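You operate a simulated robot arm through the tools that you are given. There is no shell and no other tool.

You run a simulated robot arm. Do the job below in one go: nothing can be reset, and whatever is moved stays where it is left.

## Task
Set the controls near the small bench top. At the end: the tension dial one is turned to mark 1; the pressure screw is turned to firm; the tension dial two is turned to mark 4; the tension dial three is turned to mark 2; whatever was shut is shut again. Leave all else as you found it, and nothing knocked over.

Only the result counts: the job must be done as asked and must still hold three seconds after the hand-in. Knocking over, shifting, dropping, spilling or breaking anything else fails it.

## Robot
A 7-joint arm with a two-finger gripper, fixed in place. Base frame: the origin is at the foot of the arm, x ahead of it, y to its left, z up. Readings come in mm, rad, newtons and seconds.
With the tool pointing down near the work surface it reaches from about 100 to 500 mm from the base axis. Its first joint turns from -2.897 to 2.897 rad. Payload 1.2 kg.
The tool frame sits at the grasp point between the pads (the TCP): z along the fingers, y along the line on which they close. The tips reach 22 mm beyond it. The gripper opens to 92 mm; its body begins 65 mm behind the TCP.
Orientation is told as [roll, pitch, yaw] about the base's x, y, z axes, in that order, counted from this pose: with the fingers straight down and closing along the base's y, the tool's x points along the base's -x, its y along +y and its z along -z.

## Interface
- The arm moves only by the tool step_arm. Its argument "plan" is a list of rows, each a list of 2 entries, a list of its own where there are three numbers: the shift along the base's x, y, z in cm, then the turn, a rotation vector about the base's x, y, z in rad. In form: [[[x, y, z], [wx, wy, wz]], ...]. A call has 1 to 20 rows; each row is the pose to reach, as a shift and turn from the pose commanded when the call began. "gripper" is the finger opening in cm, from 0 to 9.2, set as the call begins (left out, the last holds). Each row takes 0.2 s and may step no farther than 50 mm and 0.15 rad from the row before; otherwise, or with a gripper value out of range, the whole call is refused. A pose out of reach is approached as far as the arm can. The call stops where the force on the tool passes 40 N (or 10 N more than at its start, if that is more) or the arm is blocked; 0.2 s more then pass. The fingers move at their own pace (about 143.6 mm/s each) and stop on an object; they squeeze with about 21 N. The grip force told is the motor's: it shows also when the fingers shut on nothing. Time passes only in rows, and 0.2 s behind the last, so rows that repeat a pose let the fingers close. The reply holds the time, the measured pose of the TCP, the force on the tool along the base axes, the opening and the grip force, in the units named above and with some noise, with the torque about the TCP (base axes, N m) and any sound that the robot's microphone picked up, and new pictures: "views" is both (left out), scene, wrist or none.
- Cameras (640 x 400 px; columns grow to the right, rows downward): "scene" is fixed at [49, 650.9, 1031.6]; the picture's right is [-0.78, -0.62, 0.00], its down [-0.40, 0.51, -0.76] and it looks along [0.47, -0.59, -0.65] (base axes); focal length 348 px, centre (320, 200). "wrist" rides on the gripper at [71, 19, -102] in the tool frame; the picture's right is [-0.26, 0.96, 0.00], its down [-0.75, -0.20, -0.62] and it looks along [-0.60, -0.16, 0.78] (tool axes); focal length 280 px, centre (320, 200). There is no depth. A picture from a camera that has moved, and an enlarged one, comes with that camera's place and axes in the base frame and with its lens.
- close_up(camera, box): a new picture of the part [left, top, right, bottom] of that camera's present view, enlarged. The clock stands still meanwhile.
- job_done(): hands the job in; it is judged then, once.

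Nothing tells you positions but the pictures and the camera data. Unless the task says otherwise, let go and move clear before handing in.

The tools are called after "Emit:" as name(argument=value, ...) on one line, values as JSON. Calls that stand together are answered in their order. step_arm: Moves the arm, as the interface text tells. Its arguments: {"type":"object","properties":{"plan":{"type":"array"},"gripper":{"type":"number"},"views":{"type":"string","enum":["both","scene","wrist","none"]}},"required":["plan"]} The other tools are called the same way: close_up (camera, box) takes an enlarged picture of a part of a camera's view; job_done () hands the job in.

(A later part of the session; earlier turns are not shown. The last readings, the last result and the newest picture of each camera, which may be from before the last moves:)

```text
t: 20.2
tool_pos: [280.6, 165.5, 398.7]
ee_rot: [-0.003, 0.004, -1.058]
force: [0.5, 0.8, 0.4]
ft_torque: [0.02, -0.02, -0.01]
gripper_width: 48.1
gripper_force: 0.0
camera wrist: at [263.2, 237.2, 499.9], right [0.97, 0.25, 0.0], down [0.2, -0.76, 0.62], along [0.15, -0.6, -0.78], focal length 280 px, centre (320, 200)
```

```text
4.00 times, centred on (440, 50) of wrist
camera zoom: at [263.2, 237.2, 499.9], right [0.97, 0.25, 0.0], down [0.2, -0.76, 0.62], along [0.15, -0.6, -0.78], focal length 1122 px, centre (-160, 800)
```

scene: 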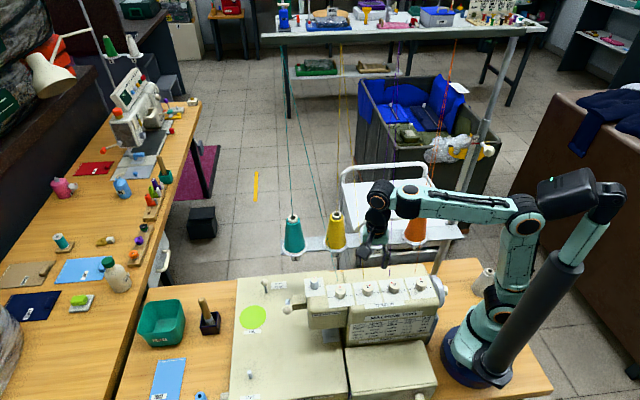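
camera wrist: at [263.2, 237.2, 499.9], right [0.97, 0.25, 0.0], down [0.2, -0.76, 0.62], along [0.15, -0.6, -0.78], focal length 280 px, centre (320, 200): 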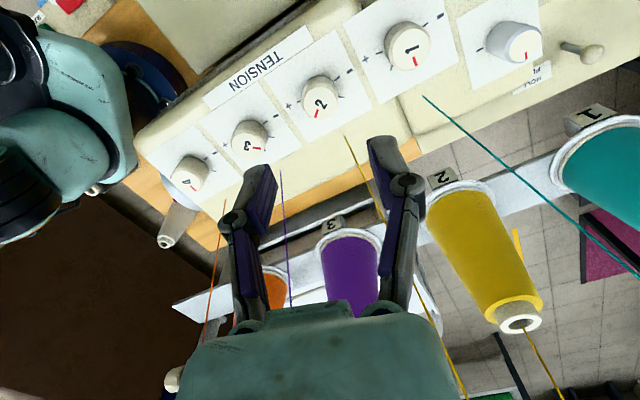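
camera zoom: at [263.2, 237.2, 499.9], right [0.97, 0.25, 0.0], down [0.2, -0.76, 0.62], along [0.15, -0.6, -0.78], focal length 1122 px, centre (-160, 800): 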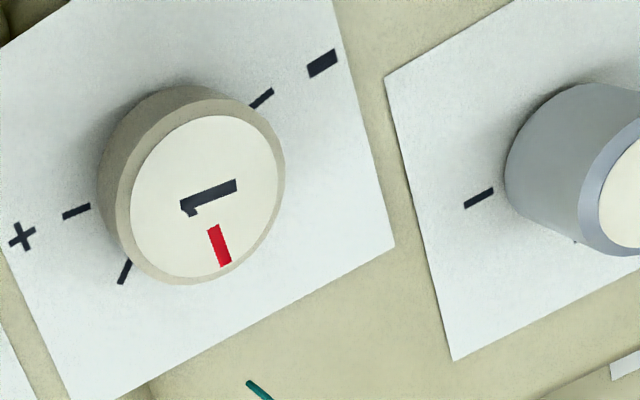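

Dial 2 measures about 49–50° toward "+", on mark 4, and dial 3 still sits on mark 2. Now I'll move over dial 1 with the same yaw (−1.05) for its first half-turn toward mark 1.

Emit:
step_arm(plan=[[[2.45, 2.5, 0], [0, 0, 0]], [[4.9, 5.03, 0], [0, 0, 0]], [[4.9, 5.03, -2.5], [0, 0, 0]], [[4.9, 5.03, -5.0], [0, 0, 0]], [[4.9, 5.03, -5.0], [0, 0, 0]]])

Emit:
close_up(camera="wrist", box=[240, 80, 400, 180])

```text
t: 21.4
tool_pos: [332.8, 213.8, 349.1]
ee_rot: [-0.005, 0.002, -1.055]
force: [0.5, -0.4, -0.2]
ft_torque: [-0.01, -0.04, 0.03]
gripper_width: 48.1
gripper_force: 0.1
camera wrist: at [314.3, 286.2, 450.2], right [0.97, 0.25, 0.0], down [0.2, -0.76, 0.62], along [0.15, -0.6, -0.78], focal length 280 px, centre (320, 200)
```

scene: 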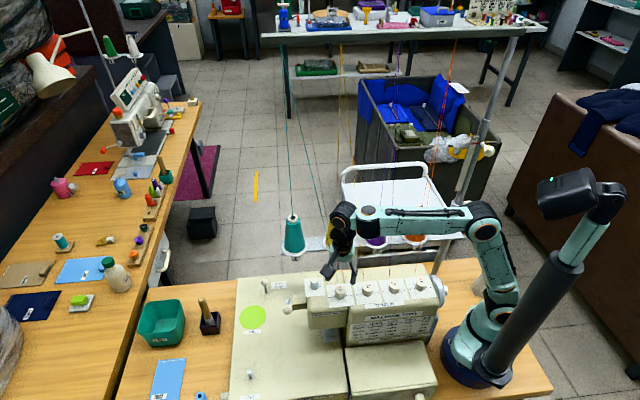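
wrist: 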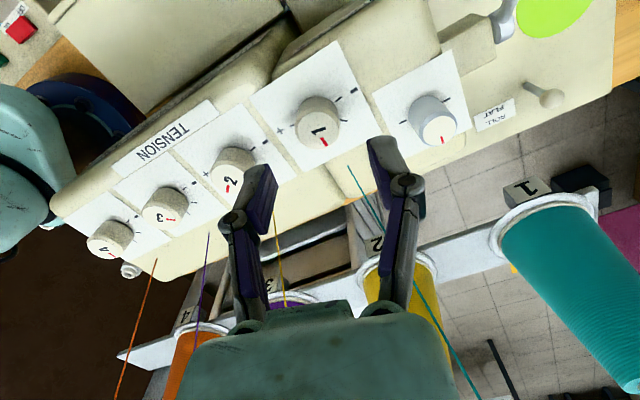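

```text
4.00 times, centred on (320, 130) of wrist
camera zoom: at [314.3, 286.2, 450.2], right [0.97, 0.25, 0.0], down [0.2, -0.76, 0.62], along [0.15, -0.6, -0.78], focal length 1122 px, centre (320, 480)
```

zoom: 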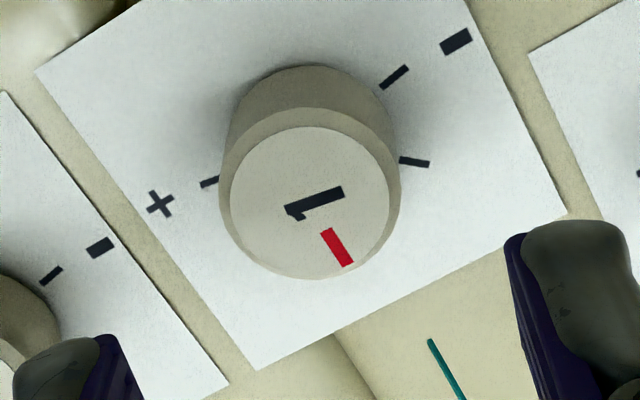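

Dial 1 is about 1.8 mm off the tool axis, so I'll trim that and go down to about z=297.

Emit:
step_arm(plan=[[[-0.17, 0.04, -2.0], [0, 0, 0]], [[-0.17, 0.04, -4.0], [0, 0, 0]], [[-0.17, 0.04, -5.1], [0, 0, 0]], [[-0.17, 0.04, -5.1], [0, 0, 0]]], views="wrist")

Emit:
close_up(camera="wrist", box=[180, 100, 460, 275])

```text
t: 22.4
tool_pos: [329.6, 213.7, 297.6]
ee_rot: [-0.003, 0.004, -1.054]
force: [0.3, -0.6, 0.6]
ft_torque: [-0.03, -0.03, -0.04]
gripper_width: 48.1
gripper_force: 0.0
camera wrist: at [312.2, 285.6, 397.9], right [0.97, 0.25, 0.0], down [0.2, -0.76, 0.62], along [0.15, -0.6, -0.78], focal length 280 px, centre (320, 200)
```

wrist: 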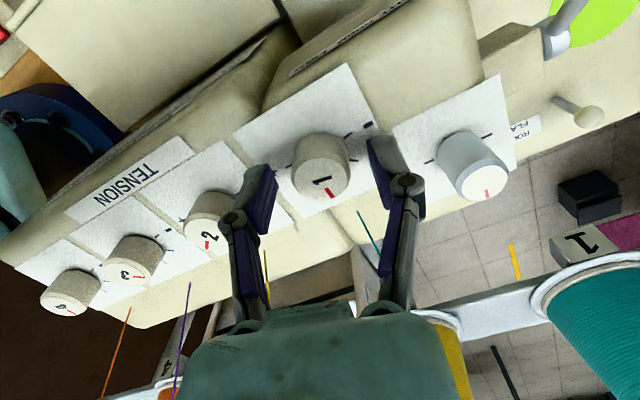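

```text
2.29 times, centred on (320, 188) of wrist
camera zoom: at [312.2, 285.6, 397.9], right [0.97, 0.25, 0.0], down [0.2, -0.76, 0.62], along [0.15, -0.6, -0.78], focal length 641 px, centre (320, 229)
```

zoom: 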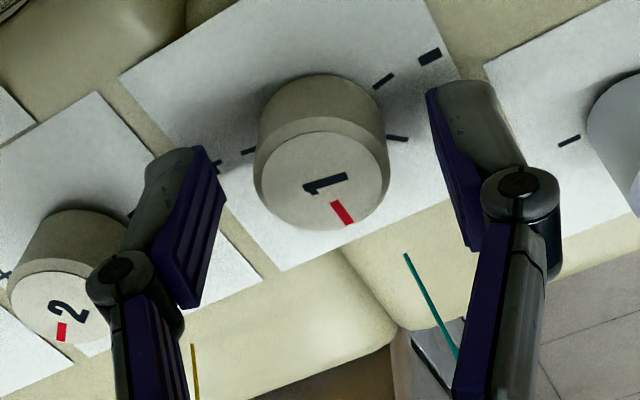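

The tool is centred on dial 1 to within 0.5 mm. Closing now.

Emit:
step_arm(plan=[[[0, 0, 0.1], [0, 0, 0]], [[0, 0, 0.1], [0, 0, 0]], [[0, 0, 0.1], [0, 0, 0]]], gripper=1.5, views="none")

Emit:
step_arm(plan=[[[0, 0, 0.05], [0, 0, 0.1]], [[0, 0, 0.05], [0, 0, 0.2]]], views="none")

```text
t: 23.2
tool_pos: [331.4, 214.3, 298.4]
ee_rot: [-0.002, 0.003, -1.054]
force: [6.0, 6.2, 1.0]
ft_torque: [0.09, -0.14, -0.02]
gripper_width: 27.4
gripper_force: 28.3
```

```text
t: 23.8
tool_pos: [329.9, 213.0, 297.5]
ee_rot: [-0.004, 0.001, -0.856]
force: [14.4, 6.3, -18.5]
ft_torque: [0.15, -0.23, -0.03]
gripper_width: 27.5
gripper_force: 27.9
```

Emit:
step_arm(plan=[[[0.07, 0.03, -0.06], [0, 0, 0]], [[0.07, 0.03, -0.06], [0, 0, 0.1]], [[0.07, 0.03, -0.06], [0, 0, 0.2]]], views="none")

```text
t: 24.6
tool_pos: [328.0, 214.5, 298.9]
ee_rot: [-0.002, 0.004, -0.655]
force: [15.0, 0.3, -15.1]
ft_torque: [-0.33, -0.18, -0.03]
gripper_width: 27.3
gripper_force: 28.3
```

Emit:
step_arm(plan=[[[0.08, 0.0, -0.06], [0, 0, 0]], [[0.08, 0.0, -0.06], [0, 0, 0.1]], [[0.08, 0.0, -0.06], [0, 0, 0.2]]], views="none")

```text
t: 25.4
tool_pos: [328.9, 214.1, 300.2]
ee_rot: [-0.005, 0.005, -0.451]
force: [-13.3, -9.2, 5.1]
ft_torque: [0.03, 0.91, -0.01]
gripper_width: 26.6
gripper_force: 27.7
```

Emit:
step_arm(plan=[[[-0.05, -0.03, 0.0], [0, 0, 0]], [[-0.05, -0.03, 0.0], [0, 0, 0.09]], [[-0.05, -0.03, 0.0], [0, 0, 0.17]], [[-0.05, -0.03, 0.0], [0, 0, 0.255]]], views="wrist")

```text
t: 26.4
tool_pos: [328.1, 213.6, 298.8]
ee_rot: [-0.003, 0.004, -0.197]
force: [-19.9, 1.8, 16.7]
ft_torque: [0.01, 0.54, -0.04]
gripper_width: 26.7
gripper_force: 28.1
camera wrist: at [263.2, 248.3, 399.6], right [0.45, 0.9, 0.0], down [0.7, -0.35, 0.62], along [0.56, -0.28, -0.78], focal length 280 px, centre (320, 200)
```

wrist: 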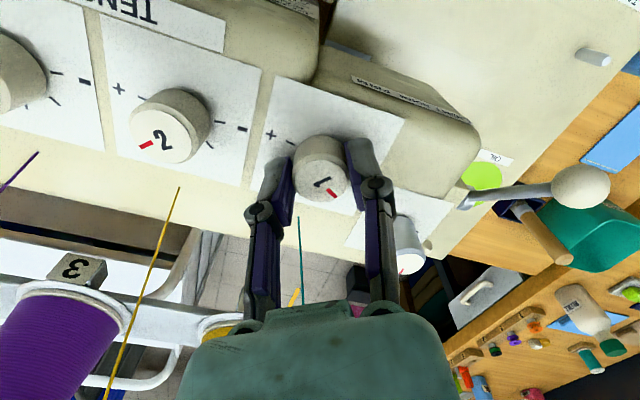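

The first half-turn is done (0.857 rad). I'll release, turn the open hand back around the knob and check the alignment again.

Emit:
step_arm(plan=[[[0, 0, 0], [0, 0, 0]], [[0, 0, 0], [0, 0, 0]], [[0, 0, 0], [0, 0, -0.14]], [[0, 0, 0], [0, 0, -0.28]], [[0, 0, 0], [0, 0, -0.42]], [[0, 0, 0], [0, 0, -0.56]], [[0, 0, 0], [0, 0, -0.7]], [[0, 0, 0], [0, 0, -0.855]], [[0, 0, 0], [0, 0, -0.855]]], gripper=4.8, views="wrist")

Emit:
close_up(camera="wrist", box=[180, 100, 460, 275])

Emit:
close_up(camera="scene", box=[300, 268, 380, 318])

```text
refused: row 8 steps farther than a row can; nothing moved
```

```text
2.29 times, centred on (320, 188) of wrist
camera zoom: at [263.2, 248.3, 399.6], right [0.45, 0.9, 0.0], down [0.7, -0.35, 0.62], along [0.56, -0.28, -0.78], focal length 641 px, centre (320, 229)
```

zoom: 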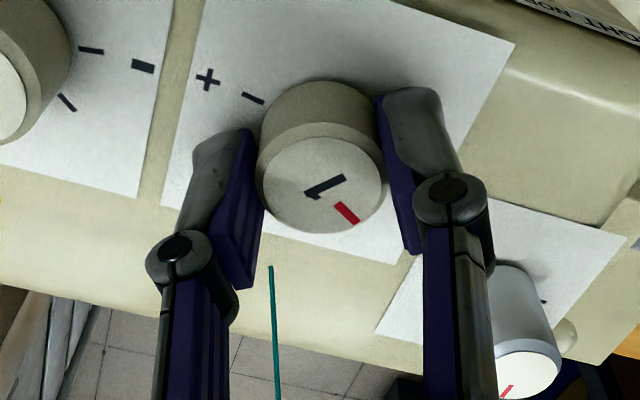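

```text
8.00 times, centred on (340, 293) of scene
camera zoom: at [49.0, 650.9, 1031.6], right [-0.78, -0.62, 0.0], down [-0.4, 0.51, -0.76], along [0.47, -0.59, -0.65], focal length 2788 px, centre (160, -544)
```

zoom: 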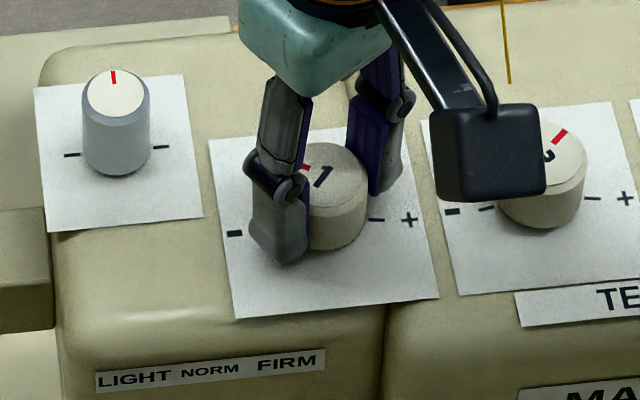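

One row stepped too far, so nothing moved. I'll repeat it with smaller steps.

Emit:
step_arm(plan=[[[0, 0, 0], [0, 0, 0]], [[0, 0, 0], [0, 0, 0]], [[0, 0, 0], [0, 0, -0.14]], [[0, 0, 0], [0, 0, -0.28]], [[0, 0, 0], [0, 0, -0.42]], [[0, 0, 0], [0, 0, -0.56]], [[0, 0, 0], [0, 0, -0.7]], [[0, 0, 0], [0, 0, -0.84]], [[0, 0, 0], [0, 0, -0.855]], [[0, 0, 0], [0, 0, -0.855]]], gripper=4.8, views="wrist")

Emit:
close_up(camera="wrist", box=[180, 100, 460, 275])

Emit:
close_up(camera="scene", box=[300, 268, 380, 318])

```text
t: 28.6
tool_pos: [330.5, 215.1, 297.9]
ee_rot: [-0.005, 0.003, -1.058]
force: [-0.8, 0.3, -0.2]
ft_torque: [0.0, -0.02, 0.02]
gripper_width: 48.2
gripper_force: 0.2
camera wrist: at [311.8, 286.2, 399.1], right [0.97, 0.25, 0.0], down [0.2, -0.76, 0.62], along [0.15, -0.6, -0.78], focal length 280 px, centre (320, 200)
```

wrist: 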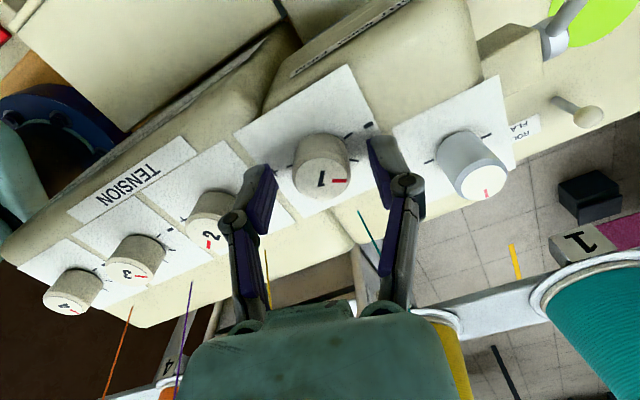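

```text
2.29 times, centred on (320, 188) of wrist
camera zoom: at [311.8, 286.2, 399.1], right [0.97, 0.25, 0.0], down [0.2, -0.76, 0.62], along [0.15, -0.6, -0.78], focal length 641 px, centre (320, 229)
```

zoom: 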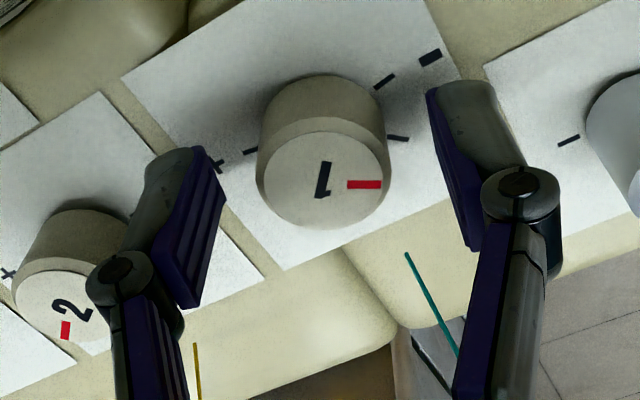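

```text
8.00 times, centred on (340, 293) of scene
camera zoom: at [49.0, 650.9, 1031.6], right [-0.78, -0.62, 0.0], down [-0.4, 0.51, -0.76], along [0.47, -0.59, -0.65], focal length 2788 px, centre (160, -544)
```

zoom: 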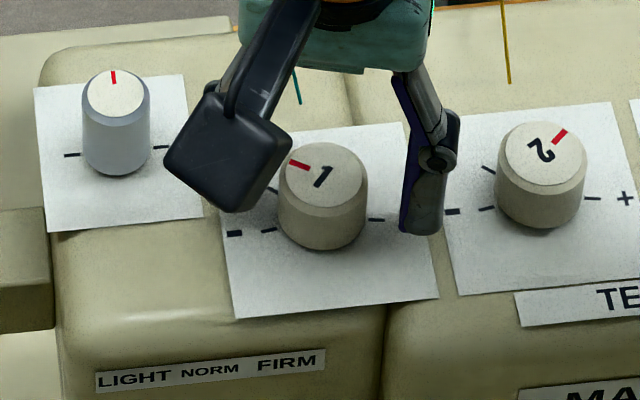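

Emit:
close_up(camera="wrist", box=[285, 130, 365, 205])

Emit:
close_up(camera="scene", box=[320, 275, 360, 300])

Emit:
close_up(camera="scene", box=[348, 275, 388, 300])

Emit:
close_up(camera="scene", box=[375, 270, 415, 295])

```text
5.33 times, centred on (325, 168) of wrist
camera zoom: at [311.8, 286.2, 399.1], right [0.97, 0.25, 0.0], down [0.2, -0.76, 0.62], along [0.15, -0.6, -0.78], focal length 1495 px, centre (293, 373)
```

zoom: 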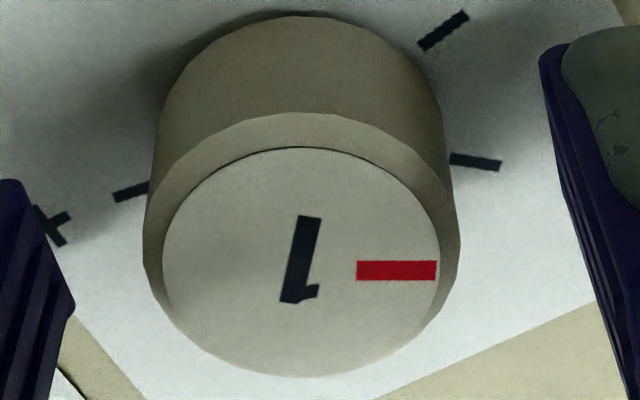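

```text
16.00 times, centred on (340, 288) of scene
camera zoom: at [49.0, 650.9, 1031.6], right [-0.78, -0.62, 0.0], down [-0.4, 0.51, -0.76], along [0.47, -0.59, -0.65], focal length 5575 px, centre (0, -1200)
```

zoom: 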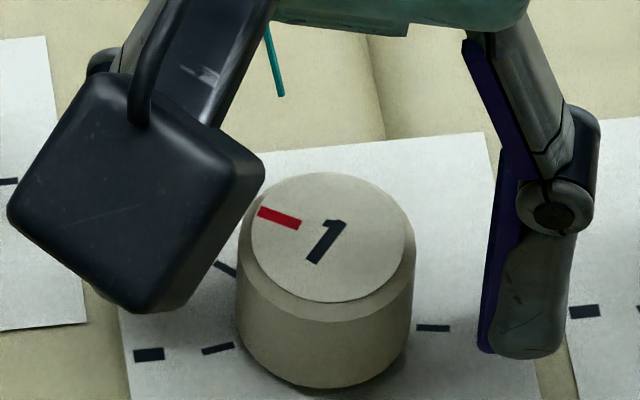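

```text
16.00 times, centred on (368, 288) of scene
camera zoom: at [49.0, 650.9, 1031.6], right [-0.78, -0.62, 0.0], down [-0.4, 0.51, -0.76], along [0.47, -0.59, -0.65], focal length 5575 px, centre (-448, -1200)
```

zoom: 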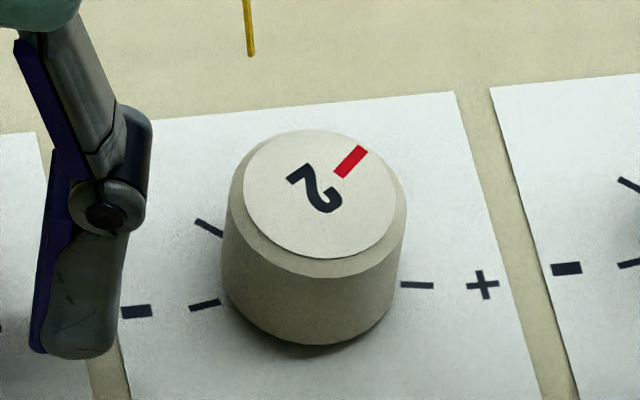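

```text
16.00 times, centred on (395, 282) of scene
camera zoom: at [49.0, 650.9, 1031.6], right [-0.78, -0.62, 0.0], down [-0.4, 0.51, -0.76], along [0.47, -0.59, -0.65], focal length 5575 px, centre (-880, -1120)
```

zoom: 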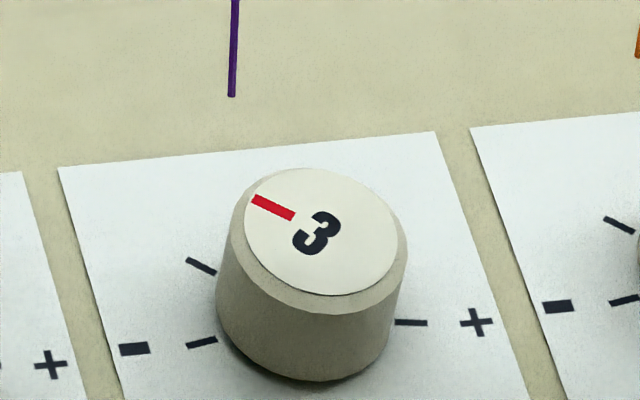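

Dial 1's pointer has moved about 59°, slightly past mark 2 because it rolled a little in the grip. About 39° remains to mark 1, so I'll regrip here and turn 0.675 rad, watching the pointer.

Emit:
step_arm(plan=[[[0.04, 0, 0], [0, 0, 0]], [[0.04, 0, 0], [0, 0, 0]], [[0.04, 0, 0], [0, 0, 0]]], gripper=1.5, views="wrist")

Emit:
close_up(camera="wrist", box=[285, 130, 365, 205])

```text
t: 29.4
tool_pos: [330.1, 214.4, 298.4]
ee_rot: [-0.001, 0.002, -1.058]
force: [2.2, -7.0, 17.6]
ft_torque: [-0.2, 0.0, 0.01]
gripper_width: 27.5
gripper_force: 27.9
camera wrist: at [312.1, 286.6, 399.7], right [0.97, 0.25, 0.0], down [0.19, -0.76, 0.62], along [0.15, -0.6, -0.78], focal length 280 px, centre (320, 200)
```

wrist: 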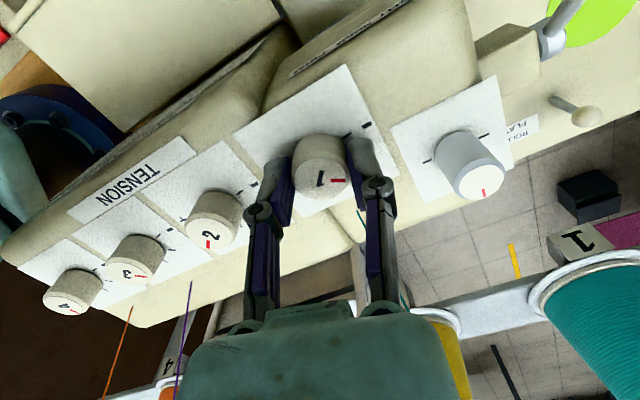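

```text
5.33 times, centred on (325, 168) of wrist
camera zoom: at [312.1, 286.6, 399.7], right [0.97, 0.25, 0.0], down [0.19, -0.76, 0.62], along [0.15, -0.6, -0.78], focal length 1495 px, centre (293, 373)
```

zoom: 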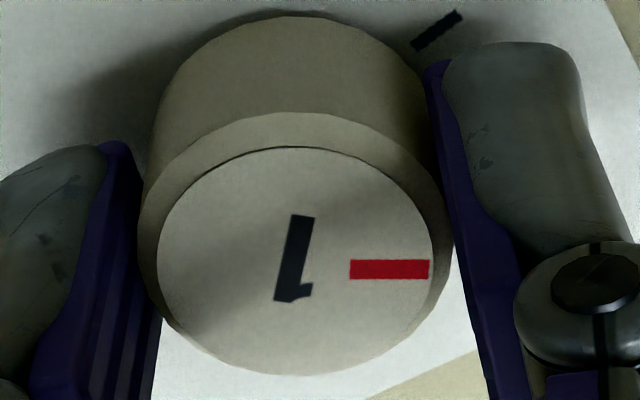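

Emit:
step_arm(plan=[[[0, -0.03, 0.06], [0, 0, 0.0]], [[0, -0.03, 0.06], [0, 0, 0.11]], [[0, -0.03, 0.06], [0, 0, 0.22]]], views="wrist")

Emit:
close_up(camera="wrist", box=[285, 130, 365, 205])

```text
t: 30.2
tool_pos: [330.0, 214.5, 299.0]
ee_rot: [-0.003, 0.004, -0.832]
force: [7.2, 2.3, 5.4]
ft_torque: [-0.19, -0.45, -0.02]
gripper_width: 27.7
gripper_force: 28.1
camera wrist: at [296.9, 280.9, 399.7], right [0.89, 0.46, 0.0], down [0.36, -0.7, 0.62], along [0.28, -0.56, -0.78], focal length 280 px, centre (320, 200)
```

wrist: 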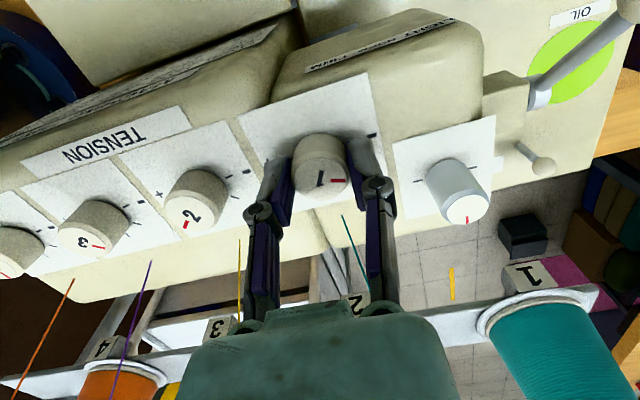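

```text
5.33 times, centred on (325, 168) of wrist
camera zoom: at [296.9, 280.9, 399.7], right [0.89, 0.46, 0.0], down [0.36, -0.7, 0.62], along [0.28, -0.56, -0.78], focal length 1495 px, centre (293, 373)
```

zoom: 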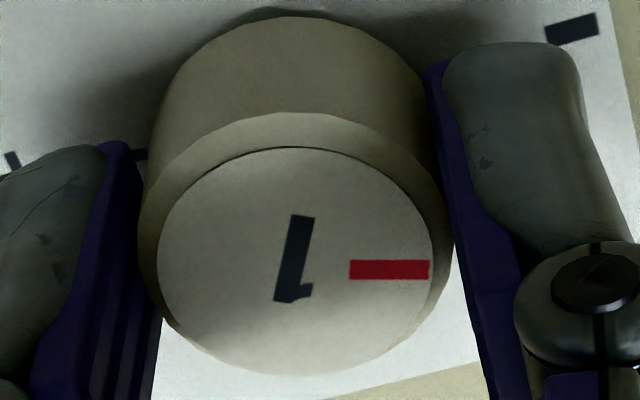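

No slip so far. Continuing.

Emit:
step_arm(plan=[[[0.03, 0.01, 0.01], [0, 0, 0.0]], [[0.03, 0.01, 0.01], [0, 0, 0.11]], [[0.03, 0.01, 0.01], [0, 0, 0.22]]], views="wrist")

Emit:
close_up(camera="wrist", box=[285, 130, 365, 205])

```text
t: 31.0
tool_pos: [330.7, 213.7, 299.0]
ee_rot: [-0.006, 0.004, -0.616]
force: [1.1, -2.0, 2.1]
ft_torque: [-0.1, -0.07, -0.01]
gripper_width: 27.4
gripper_force: 27.8
camera wrist: at [283.6, 272.2, 399.7], right [0.77, 0.64, -0.01], down [0.5, -0.6, 0.62], along [0.39, -0.48, -0.78], focal length 280 px, centre (320, 200)
```

wrist: 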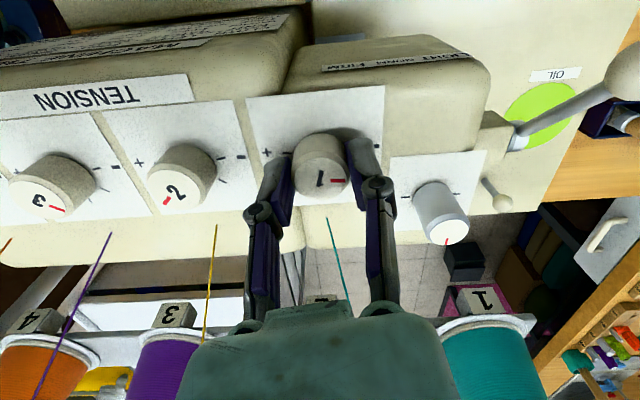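

```text
5.33 times, centred on (325, 168) of wrist
camera zoom: at [283.6, 272.2, 399.7], right [0.77, 0.64, -0.01], down [0.5, -0.6, 0.62], along [0.39, -0.48, -0.78], focal length 1495 px, centre (293, 373)
```

zoom: 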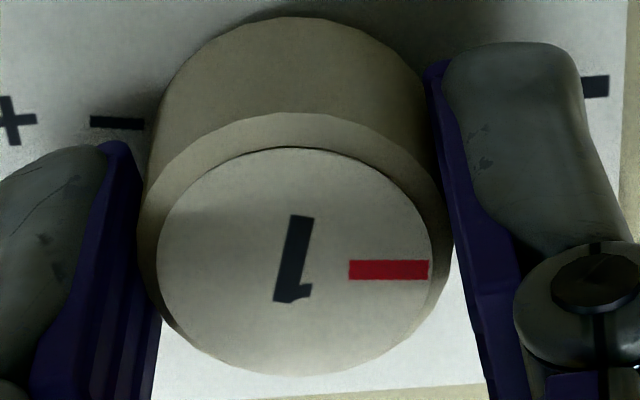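

Emit:
step_arm(plan=[[[0, 0, 0], [0, 0, 0.08]], [[0, 0, 0], [0, 0, 0.16]], [[0, 0, 0], [0, 0, 0.235]], [[0, 0, 0], [0, 0, 0.235]]], views="wrist")

Emit:
close_up(camera="wrist", box=[285, 130, 365, 205])

Emit:
close_up(camera="scene", box=[320, 275, 360, 300])

```text
t: 32.0
tool_pos: [330.2, 213.8, 299.5]
ee_rot: [-0.003, 0.004, -0.377]
force: [-1.4, 1.6, -5.5]
ft_torque: [0.17, 0.22, 0.07]
gripper_width: 27.4
gripper_force: 28.0
camera wrist: at [271.4, 259.6, 399.7], right [0.6, 0.8, 0.0], down [0.63, -0.47, 0.62], along [0.5, -0.38, -0.78], focal length 280 px, centre (320, 200)
```

wrist: 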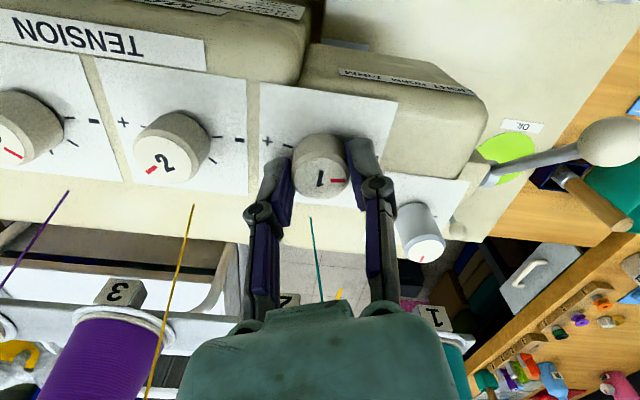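

```text
5.33 times, centred on (325, 168) of wrist
camera zoom: at [271.4, 259.6, 399.7], right [0.6, 0.8, 0.0], down [0.63, -0.47, 0.62], along [0.5, -0.38, -0.78], focal length 1495 px, centre (293, 373)
```

zoom: 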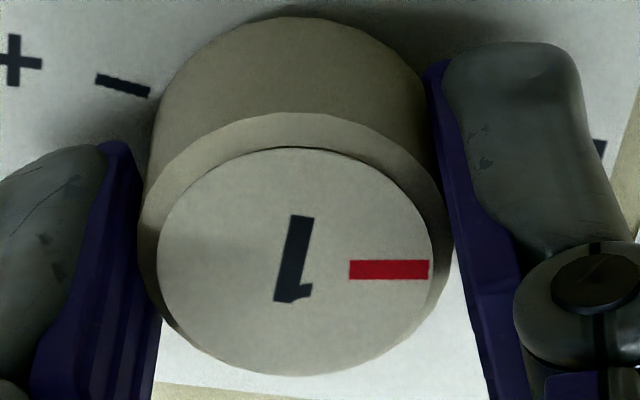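

```text
16.00 times, centred on (340, 288) of scene
camera zoom: at [49.0, 650.9, 1031.6], right [-0.78, -0.62, 0.0], down [-0.4, 0.51, -0.76], along [0.47, -0.59, -0.65], focal length 5575 px, centre (0, -1200)
```

zoom: 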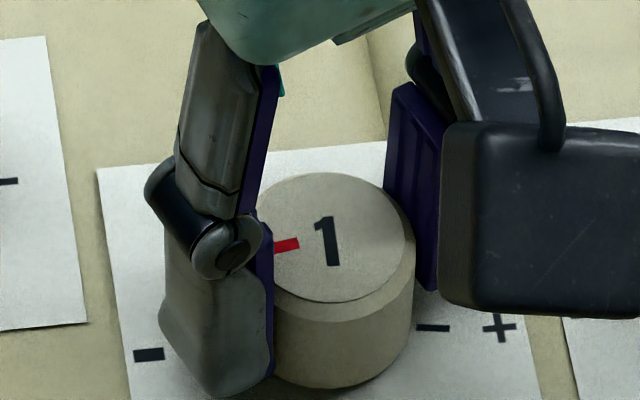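

Rotation is at the target. I'll release, lift and check dial 1.

Emit:
step_arm(plan=[[[0, 0, 0], [0, 0, 0]], [[0, 0, 0], [0, 0, 0]], [[0, 0, 2.5], [0, 0, 0]], [[0, 0, 5.0], [0, 0, 0]], [[0, 0, 7.5], [0, 0, 0]], [[0, 0, 7.5], [0, 0, 0]]], gripper=4.8)

Emit:
close_up(camera="wrist", box=[260, 60, 380, 160])

Emit:
close_up(camera="scene", box=[320, 275, 360, 300])

Emit:
close_up(camera="scene", box=[300, 268, 380, 318])

Emit:
close_up(camera="wrist", box=[360, 120, 520, 220])

```text
t: 33.4
tool_pos: [328.5, 214.8, 376.4]
ee_rot: [-0.002, 0.004, -0.381]
force: [0.2, -0.3, 0.6]
ft_torque: [0.03, -0.02, 0.0]
gripper_width: 48.2
gripper_force: 0.1
camera wrist: at [270.7, 260.2, 476.9], right [0.6, 0.8, 0.0], down [0.63, -0.47, 0.62], along [0.5, -0.38, -0.78], focal length 280 px, centre (320, 200)
```

scene: 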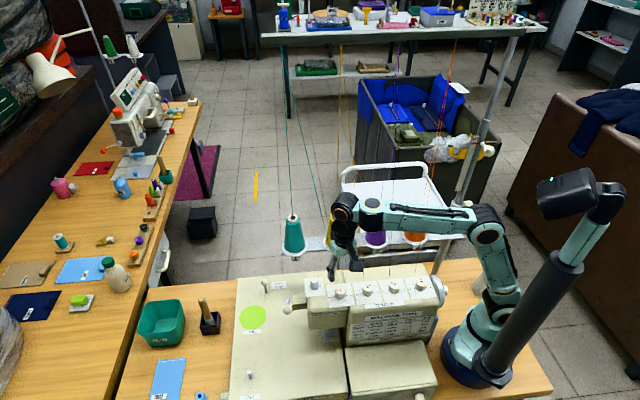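
wrist: 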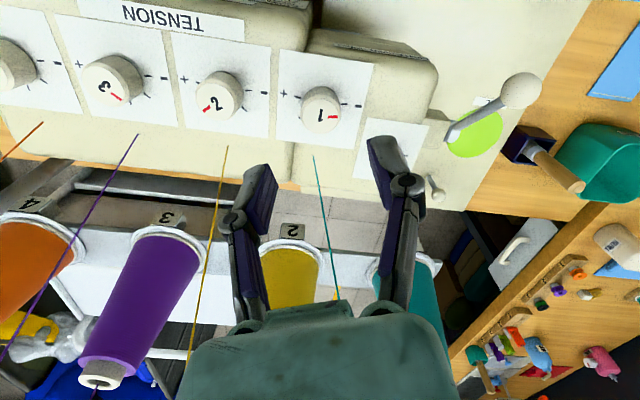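

```text
4.00 times, centred on (320, 110) of wrist
camera zoom: at [270.7, 260.2, 476.9], right [0.6, 0.8, 0.0], down [0.63, -0.47, 0.62], along [0.5, -0.38, -0.78], focal length 1122 px, centre (320, 560)
```

zoom: 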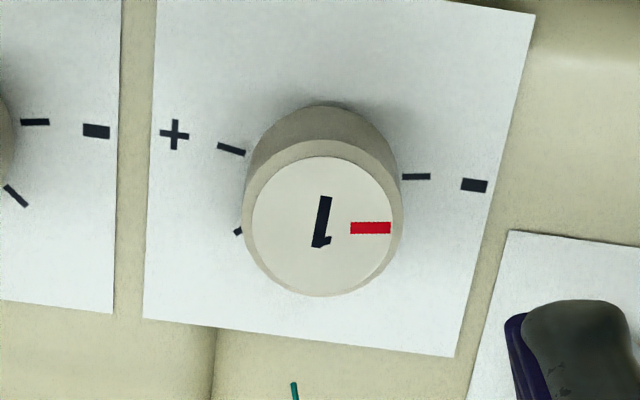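

```text
16.00 times, centred on (340, 288) of scene
camera zoom: at [49.0, 650.9, 1031.6], right [-0.78, -0.62, 0.0], down [-0.4, 0.51, -0.76], along [0.47, -0.59, -0.65], focal length 5575 px, centre (0, -1200)
```

zoom: 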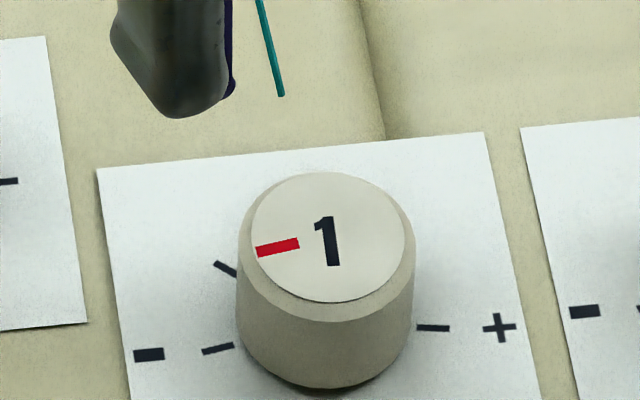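

```text
8.00 times, centred on (340, 293) of scene
camera zoom: at [49.0, 650.9, 1031.6], right [-0.78, -0.62, 0.0], down [-0.4, 0.51, -0.76], along [0.47, -0.59, -0.65], focal length 2788 px, centre (160, -544)
```

zoom: 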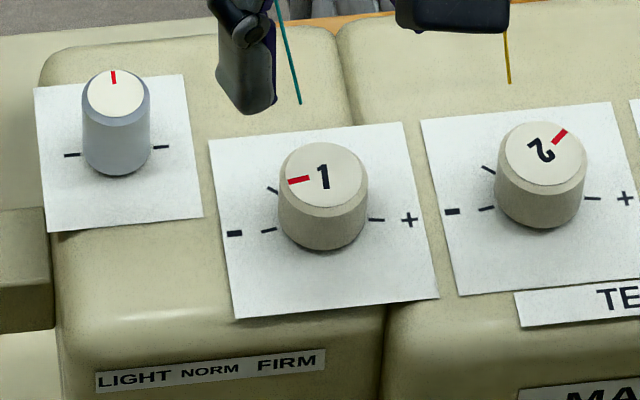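

```text
4.00 times, centred on (440, 170) of wrist
camera zoom: at [270.7, 260.2, 476.9], right [0.6, 0.8, 0.0], down [0.63, -0.47, 0.62], along [0.5, -0.38, -0.78], focal length 1122 px, centre (-160, 320)
```

zoom: 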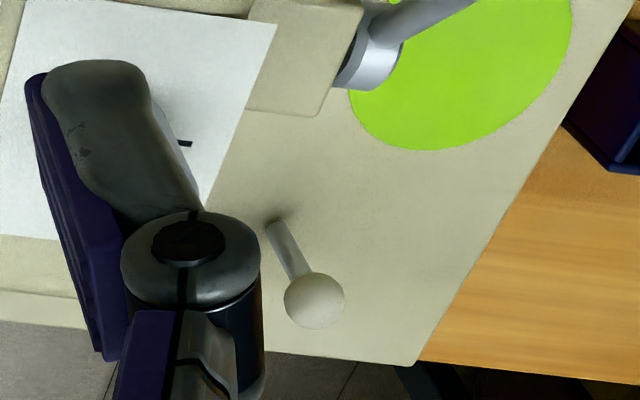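

Dial 1's pointer is parallel to the mark 1 tick in both views. Next is the pressure screw at about (396, 238, top z 297): I'll move over it with yaw 0, so the arm has room for the −90° turn to FIRM.

Emit:
step_arm(plan=[[[2.0, 0.9, 0.3], [0, 0, 0.13]], [[4.4, 1.5, 0.3], [0, 0, 0.26]], [[6.83, 2.08, 0.3], [0, 0, 0.38]], [[6.83, 2.08, 0.3], [0, 0, 0.38]], [[6.83, 2.08, 0.3], [0, 0, 0.38]]], gripper=4.2)

Emit:
close_up(camera="wrist", box=[240, 60, 400, 160])

Emit:
close_up(camera="scene", box=[280, 220, 380, 300])

```text
t: 34.6
tool_pos: [399.2, 235.1, 376.0]
ee_rot: [-0.005, 0.005, 0.0]
force: [0.5, -0.2, 0.4]
ft_torque: [-0.02, -0.04, 0.0]
gripper_width: 42.0
gripper_force: 0.0
camera wrist: at [328.4, 254.2, 477.1], right [0.26, 0.97, 0.0], down [0.76, -0.2, 0.62], along [0.6, -0.17, -0.78], focal length 280 px, centre (320, 200)
```

scene: 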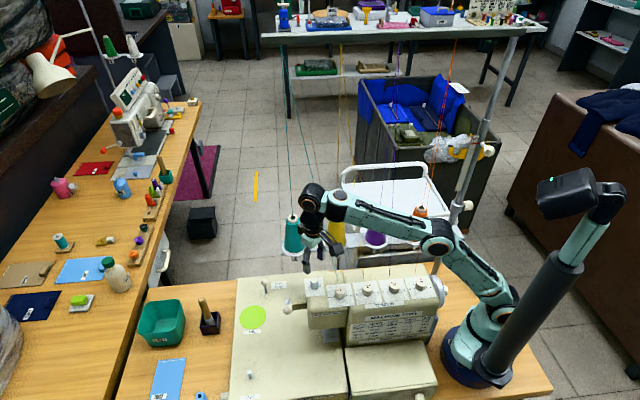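
wrist: 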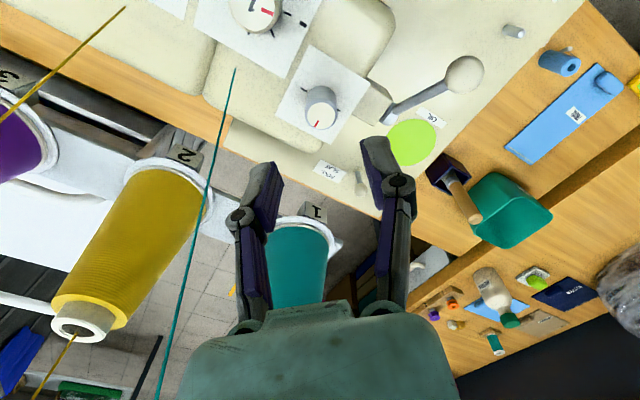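

```text
4.00 times, centred on (320, 110) of wrist
camera zoom: at [328.4, 254.2, 477.1], right [0.26, 0.97, 0.0], down [0.76, -0.2, 0.62], along [0.6, -0.17, -0.78], focal length 1122 px, centre (320, 560)
```

zoom: 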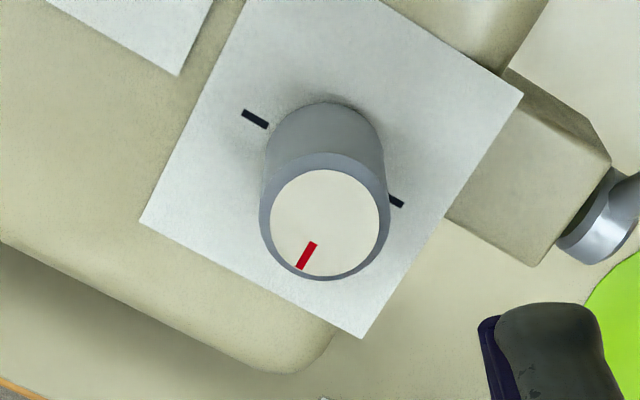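

```text
5.00 times, centred on (330, 260) of scene
camera zoom: at [49.0, 650.9, 1031.6], right [-0.78, -0.62, 0.0], down [-0.4, 0.51, -0.76], along [0.47, -0.59, -0.65], focal length 1742 px, centre (270, -100)
```

zoom: 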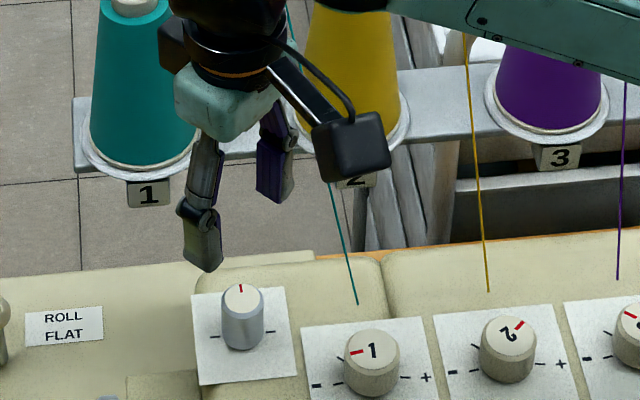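

The view shows the screw about 2.5 mm off the tool axis, so I'll correct that and go down to about z=300.

Emit:
step_arm(plan=[[[-0.22, 0.14, -2.5], [0, 0, 0]], [[-0.22, 0.14, -5.0], [0, 0, 0]], [[-0.22, 0.14, -6.5], [0, 0, 0]], [[-0.22, 0.14, -7.5], [0, 0, 0]], [[-0.22, 0.14, -7.5], [0, 0, 0]]])

Emit:
close_up(camera="wrist", box=[180, 100, 460, 275])

Emit:
close_up(camera="scene", box=[285, 245, 365, 295])

```text
t: 35.8
tool_pos: [396.2, 236.2, 301.2]
ee_rot: [-0.004, 0.004, -0.002]
force: [-0.7, 1.2, 0.2]
ft_torque: [-0.02, 0.02, -0.04]
gripper_width: 42.0
gripper_force: 0.1
camera wrist: at [325.3, 257.2, 401.1], right [0.26, 0.96, 0.0], down [0.76, -0.2, 0.62], along [0.6, -0.17, -0.78], focal length 280 px, centre (320, 200)
```

scene: 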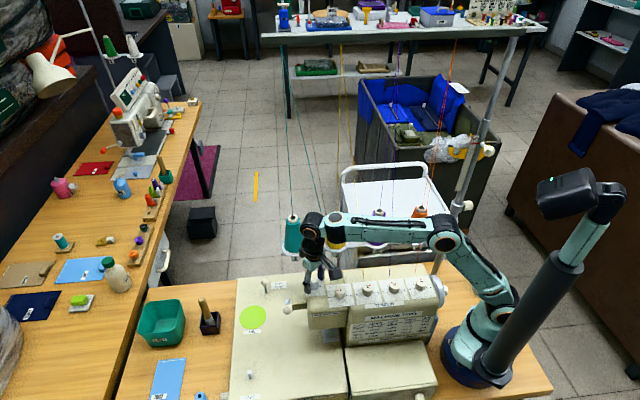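
wrist: 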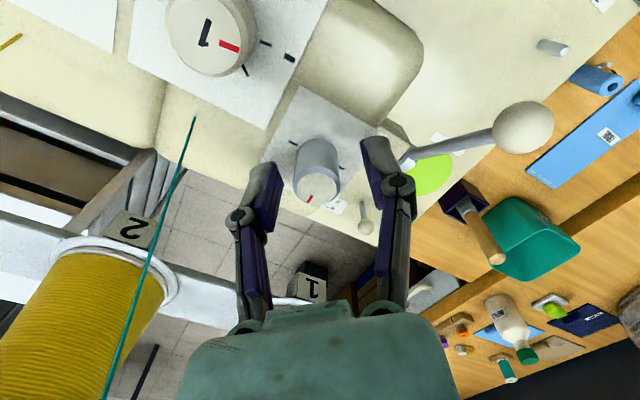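

```text
2.29 times, centred on (320, 188) of wrist
camera zoom: at [325.3, 257.2, 401.1], right [0.26, 0.96, 0.0], down [0.76, -0.2, 0.62], along [0.6, -0.17, -0.78], focal length 641 px, centre (320, 229)
```

zoom: 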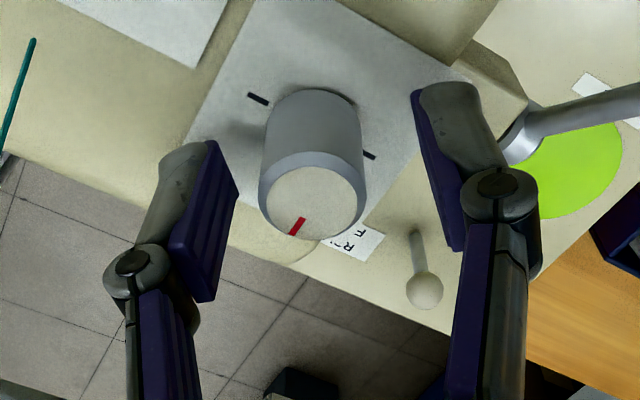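

```text
8.00 times, centred on (325, 270) of scene
camera zoom: at [49.0, 650.9, 1031.6], right [-0.78, -0.62, 0.0], down [-0.4, 0.51, -0.76], along [0.47, -0.59, -0.65], focal length 2788 px, centre (280, -360)
```

zoom: 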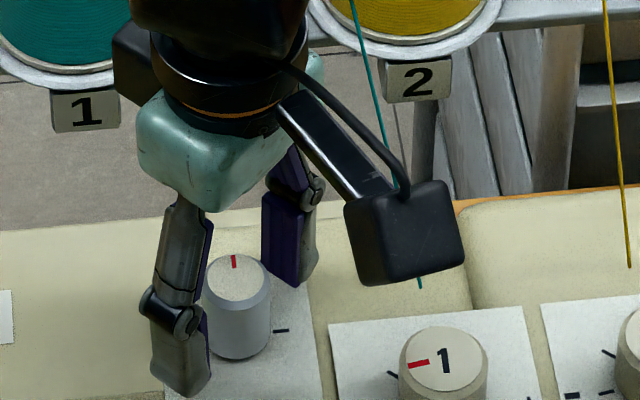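

At low height the screw shows about 2.4 mm off in x and y, because the arm drifts a little with height. I'll trim and check again before closing.

Emit:
step_arm(plan=[[[0.22, -0.24, 0], [0, 0, 0]], [[0.22, -0.24, 0], [0, 0, 0]], [[0.22, -0.24, 0], [0, 0, 0]]], views="wrist")

Emit:
close_up(camera="wrist", box=[180, 100, 460, 275])

```text
t: 36.6
tool_pos: [398.4, 234.1, 301.3]
ee_rot: [-0.002, 0.002, -0.001]
force: [0.4, 0.4, -0.7]
ft_torque: [-0.01, 0.02, 0.01]
gripper_width: 42.2
gripper_force: 0.0
camera wrist: at [328.2, 254.2, 401.6], right [0.26, 0.97, 0.0], down [0.76, -0.2, 0.62], along [0.6, -0.17, -0.78], focal length 280 px, centre (320, 200)
```

wrist: 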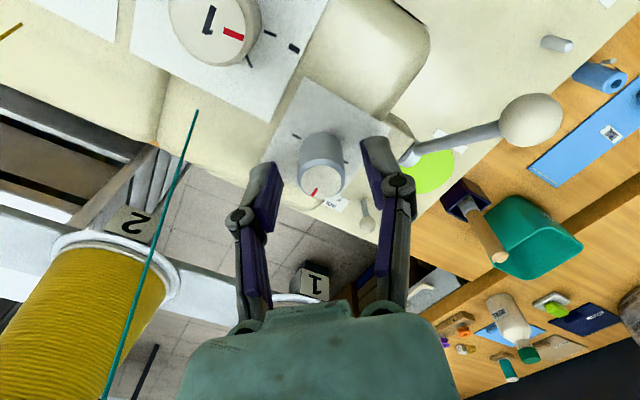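

```text
2.29 times, centred on (320, 188) of wrist
camera zoom: at [328.2, 254.2, 401.6], right [0.26, 0.97, 0.0], down [0.76, -0.2, 0.62], along [0.6, -0.17, -0.78], focal length 641 px, centre (320, 229)
```

zoom: 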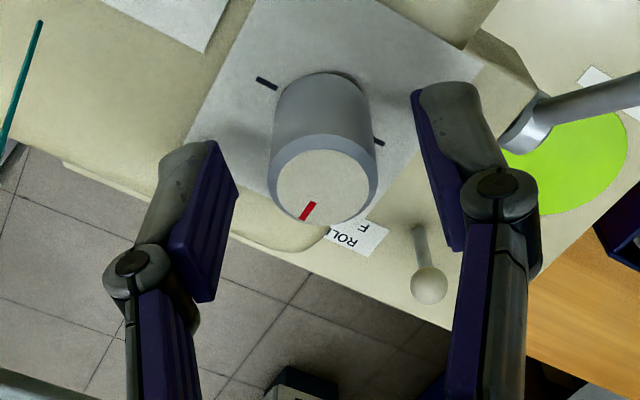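

Nearly centred now. A final 0.7 mm trim, then I'll close on the screw.

Emit:
step_arm(plan=[[[-0.06, 0.05, -0.05], [0, 0, 0]], [[-0.06, 0.05, -0.05], [0, 0, 0]]], views="none")

Emit:
step_arm(plan=[[[0, 0, 0], [0, 0, 0]], [[0, 0, 0], [0, 0, 0]], [[0, 0, 0], [0, 0, 0]]], gripper=1.2, views="wrist")

Emit:
close_up(camera="wrist", box=[285, 130, 365, 205])

```text
t: 37.2
tool_pos: [398.5, 234.3, 299.9]
ee_rot: [-0.004, 0.003, 0.0]
force: [-0.1, 0.7, 0.2]
ft_torque: [0.02, 0.02, -0.02]
gripper_width: 41.9
gripper_force: 0.1
```

```text
t: 38.0
tool_pos: [398.7, 235.6, 301.6]
ee_rot: [-0.001, 0.001, 0.0]
force: [-0.8, 0.2, 9.7]
ft_torque: [0.01, 0.15, 0.0]
gripper_width: 21.0
gripper_force: 28.4
camera wrist: at [327.6, 255.0, 402.0], right [0.26, 0.97, 0.0], down [0.75, -0.2, 0.62], along [0.6, -0.17, -0.78], focal length 280 px, centre (320, 200)
```

wrist: 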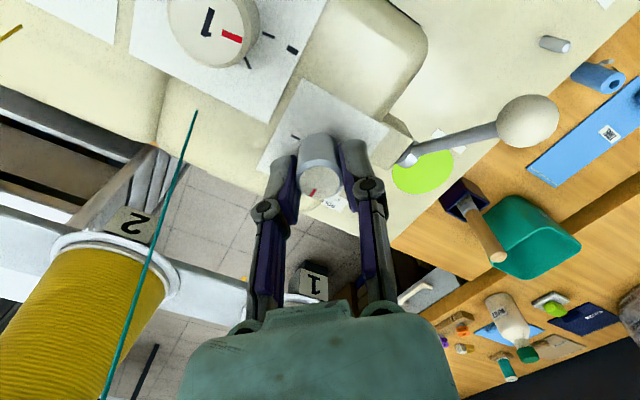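

```text
5.33 times, centred on (325, 168) of wrist
camera zoom: at [327.6, 255.0, 402.0], right [0.26, 0.97, 0.0], down [0.75, -0.2, 0.62], along [0.6, -0.17, -0.78], focal length 1495 px, centre (293, 373)
```

zoom: 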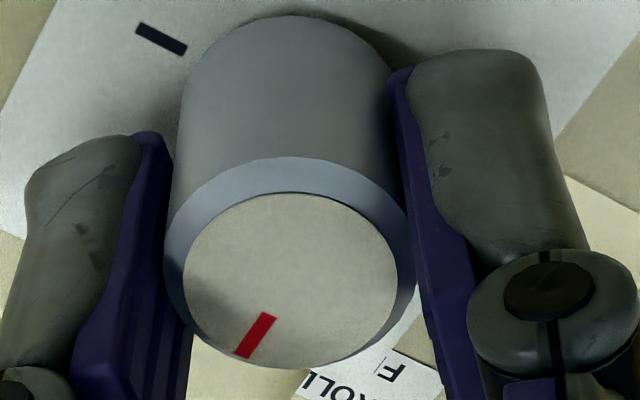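

The grip on the screw is solid at 21 mm. Turning clockwise from above (toward FIRM) in steps.

Emit:
step_arm(plan=[[[0, 0, 0.03], [0, 0, -0.11]], [[0, 0, 0.03], [0, 0, -0.22]], [[0, 0, 0.03], [0, 0, -0.33]]], views="wrist")

Emit:
close_up(camera="wrist", box=[285, 130, 365, 205])

```text
t: 38.8
tool_pos: [397.9, 233.8, 300.5]
ee_rot: [-0.003, 0.006, -0.334]
force: [1.7, -5.0, -0.8]
ft_torque: [-0.33, -0.87, 0.0]
gripper_width: 21.1
gripper_force: 28.4
camera wrist: at [338.0, 277.0, 402.0], right [0.56, 0.83, 0.0], down [0.65, -0.44, 0.62], along [0.51, -0.35, -0.78], focal length 280 px, centre (320, 200)
```

wrist: 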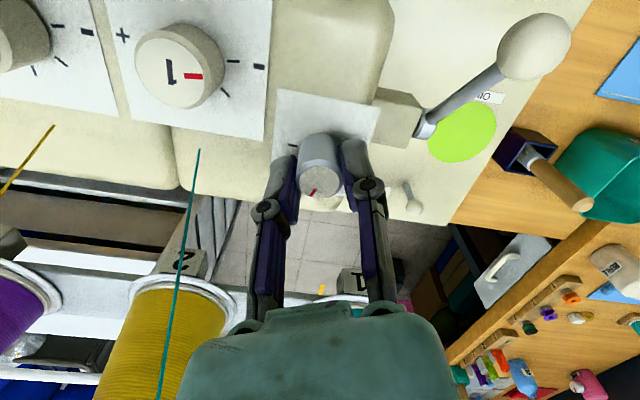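

```text
5.33 times, centred on (325, 168) of wrist
camera zoom: at [338.0, 277.0, 402.0], right [0.56, 0.83, 0.0], down [0.65, -0.44, 0.62], along [0.51, -0.35, -0.78], focal length 1495 px, centre (293, 373)
```

zoom: 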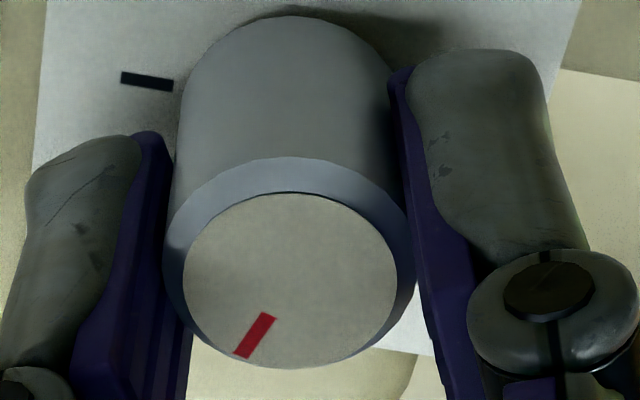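

Emit:
step_arm(plan=[[[0.0, -0.02, 0], [0, 0, -0.11]], [[0.0, -0.02, 0], [0, 0, -0.22]], [[0.0, -0.02, 0], [0, 0, -0.33]]], views="none")

```text
t: 39.6
tool_pos: [397.9, 234.4, 301.2]
ee_rot: [-0.004, 0.004, -0.666]
force: [-5.4, -13.3, -4.4]
ft_torque: [-0.26, 0.2, -0.01]
gripper_width: 21.2
gripper_force: 28.1
```

Emit:
step_arm(plan=[[[-0.03, -0.06, -0.01], [0, 0, 0]], [[-0.03, -0.06, -0.01], [0, 0, -0.11]], [[-0.03, -0.06, -0.01], [0, 0, -0.22]], [[-0.03, -0.06, -0.01], [0, 0, -0.33]]], views="wrist")

Emit:
close_up(camera="wrist", box=[285, 130, 365, 205])

```text
t: 40.6
tool_pos: [397.1, 233.7, 301.1]
ee_rot: [-0.005, 0.001, -0.995]
force: [-0.9, -14.2, -11.3]
ft_torque: [0.03, 0.21, 0.03]
gripper_width: 21.1
gripper_force: 27.5
camera wrist: at [375.7, 304.8, 402.1], right [0.95, 0.31, 0.0], down [0.24, -0.74, 0.62], along [0.19, -0.59, -0.78], focal length 280 px, centre (320, 200)
```

wrist: 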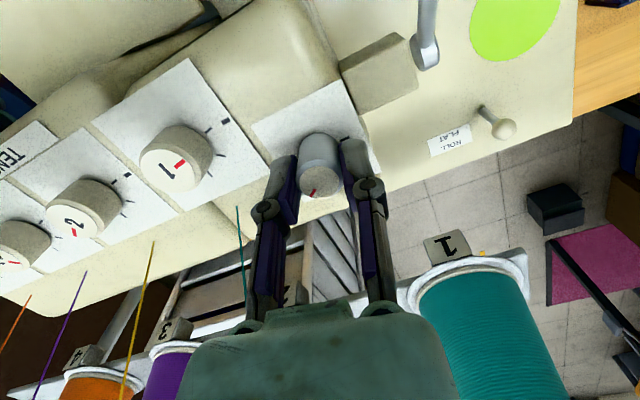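

```text
5.33 times, centred on (325, 168) of wrist
camera zoom: at [375.7, 304.8, 402.1], right [0.95, 0.31, 0.0], down [0.24, -0.74, 0.62], along [0.19, -0.59, -0.78], focal length 1495 px, centre (293, 373)
```

zoom: 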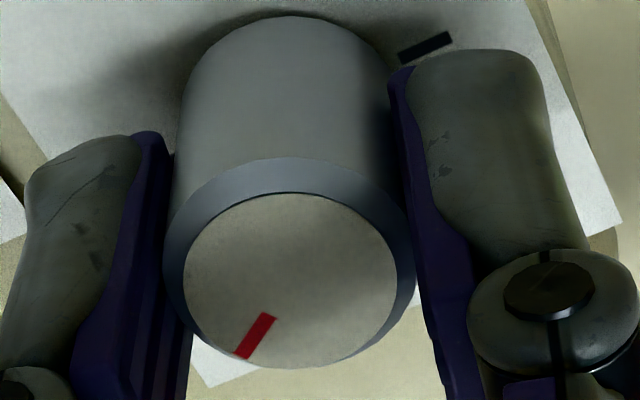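

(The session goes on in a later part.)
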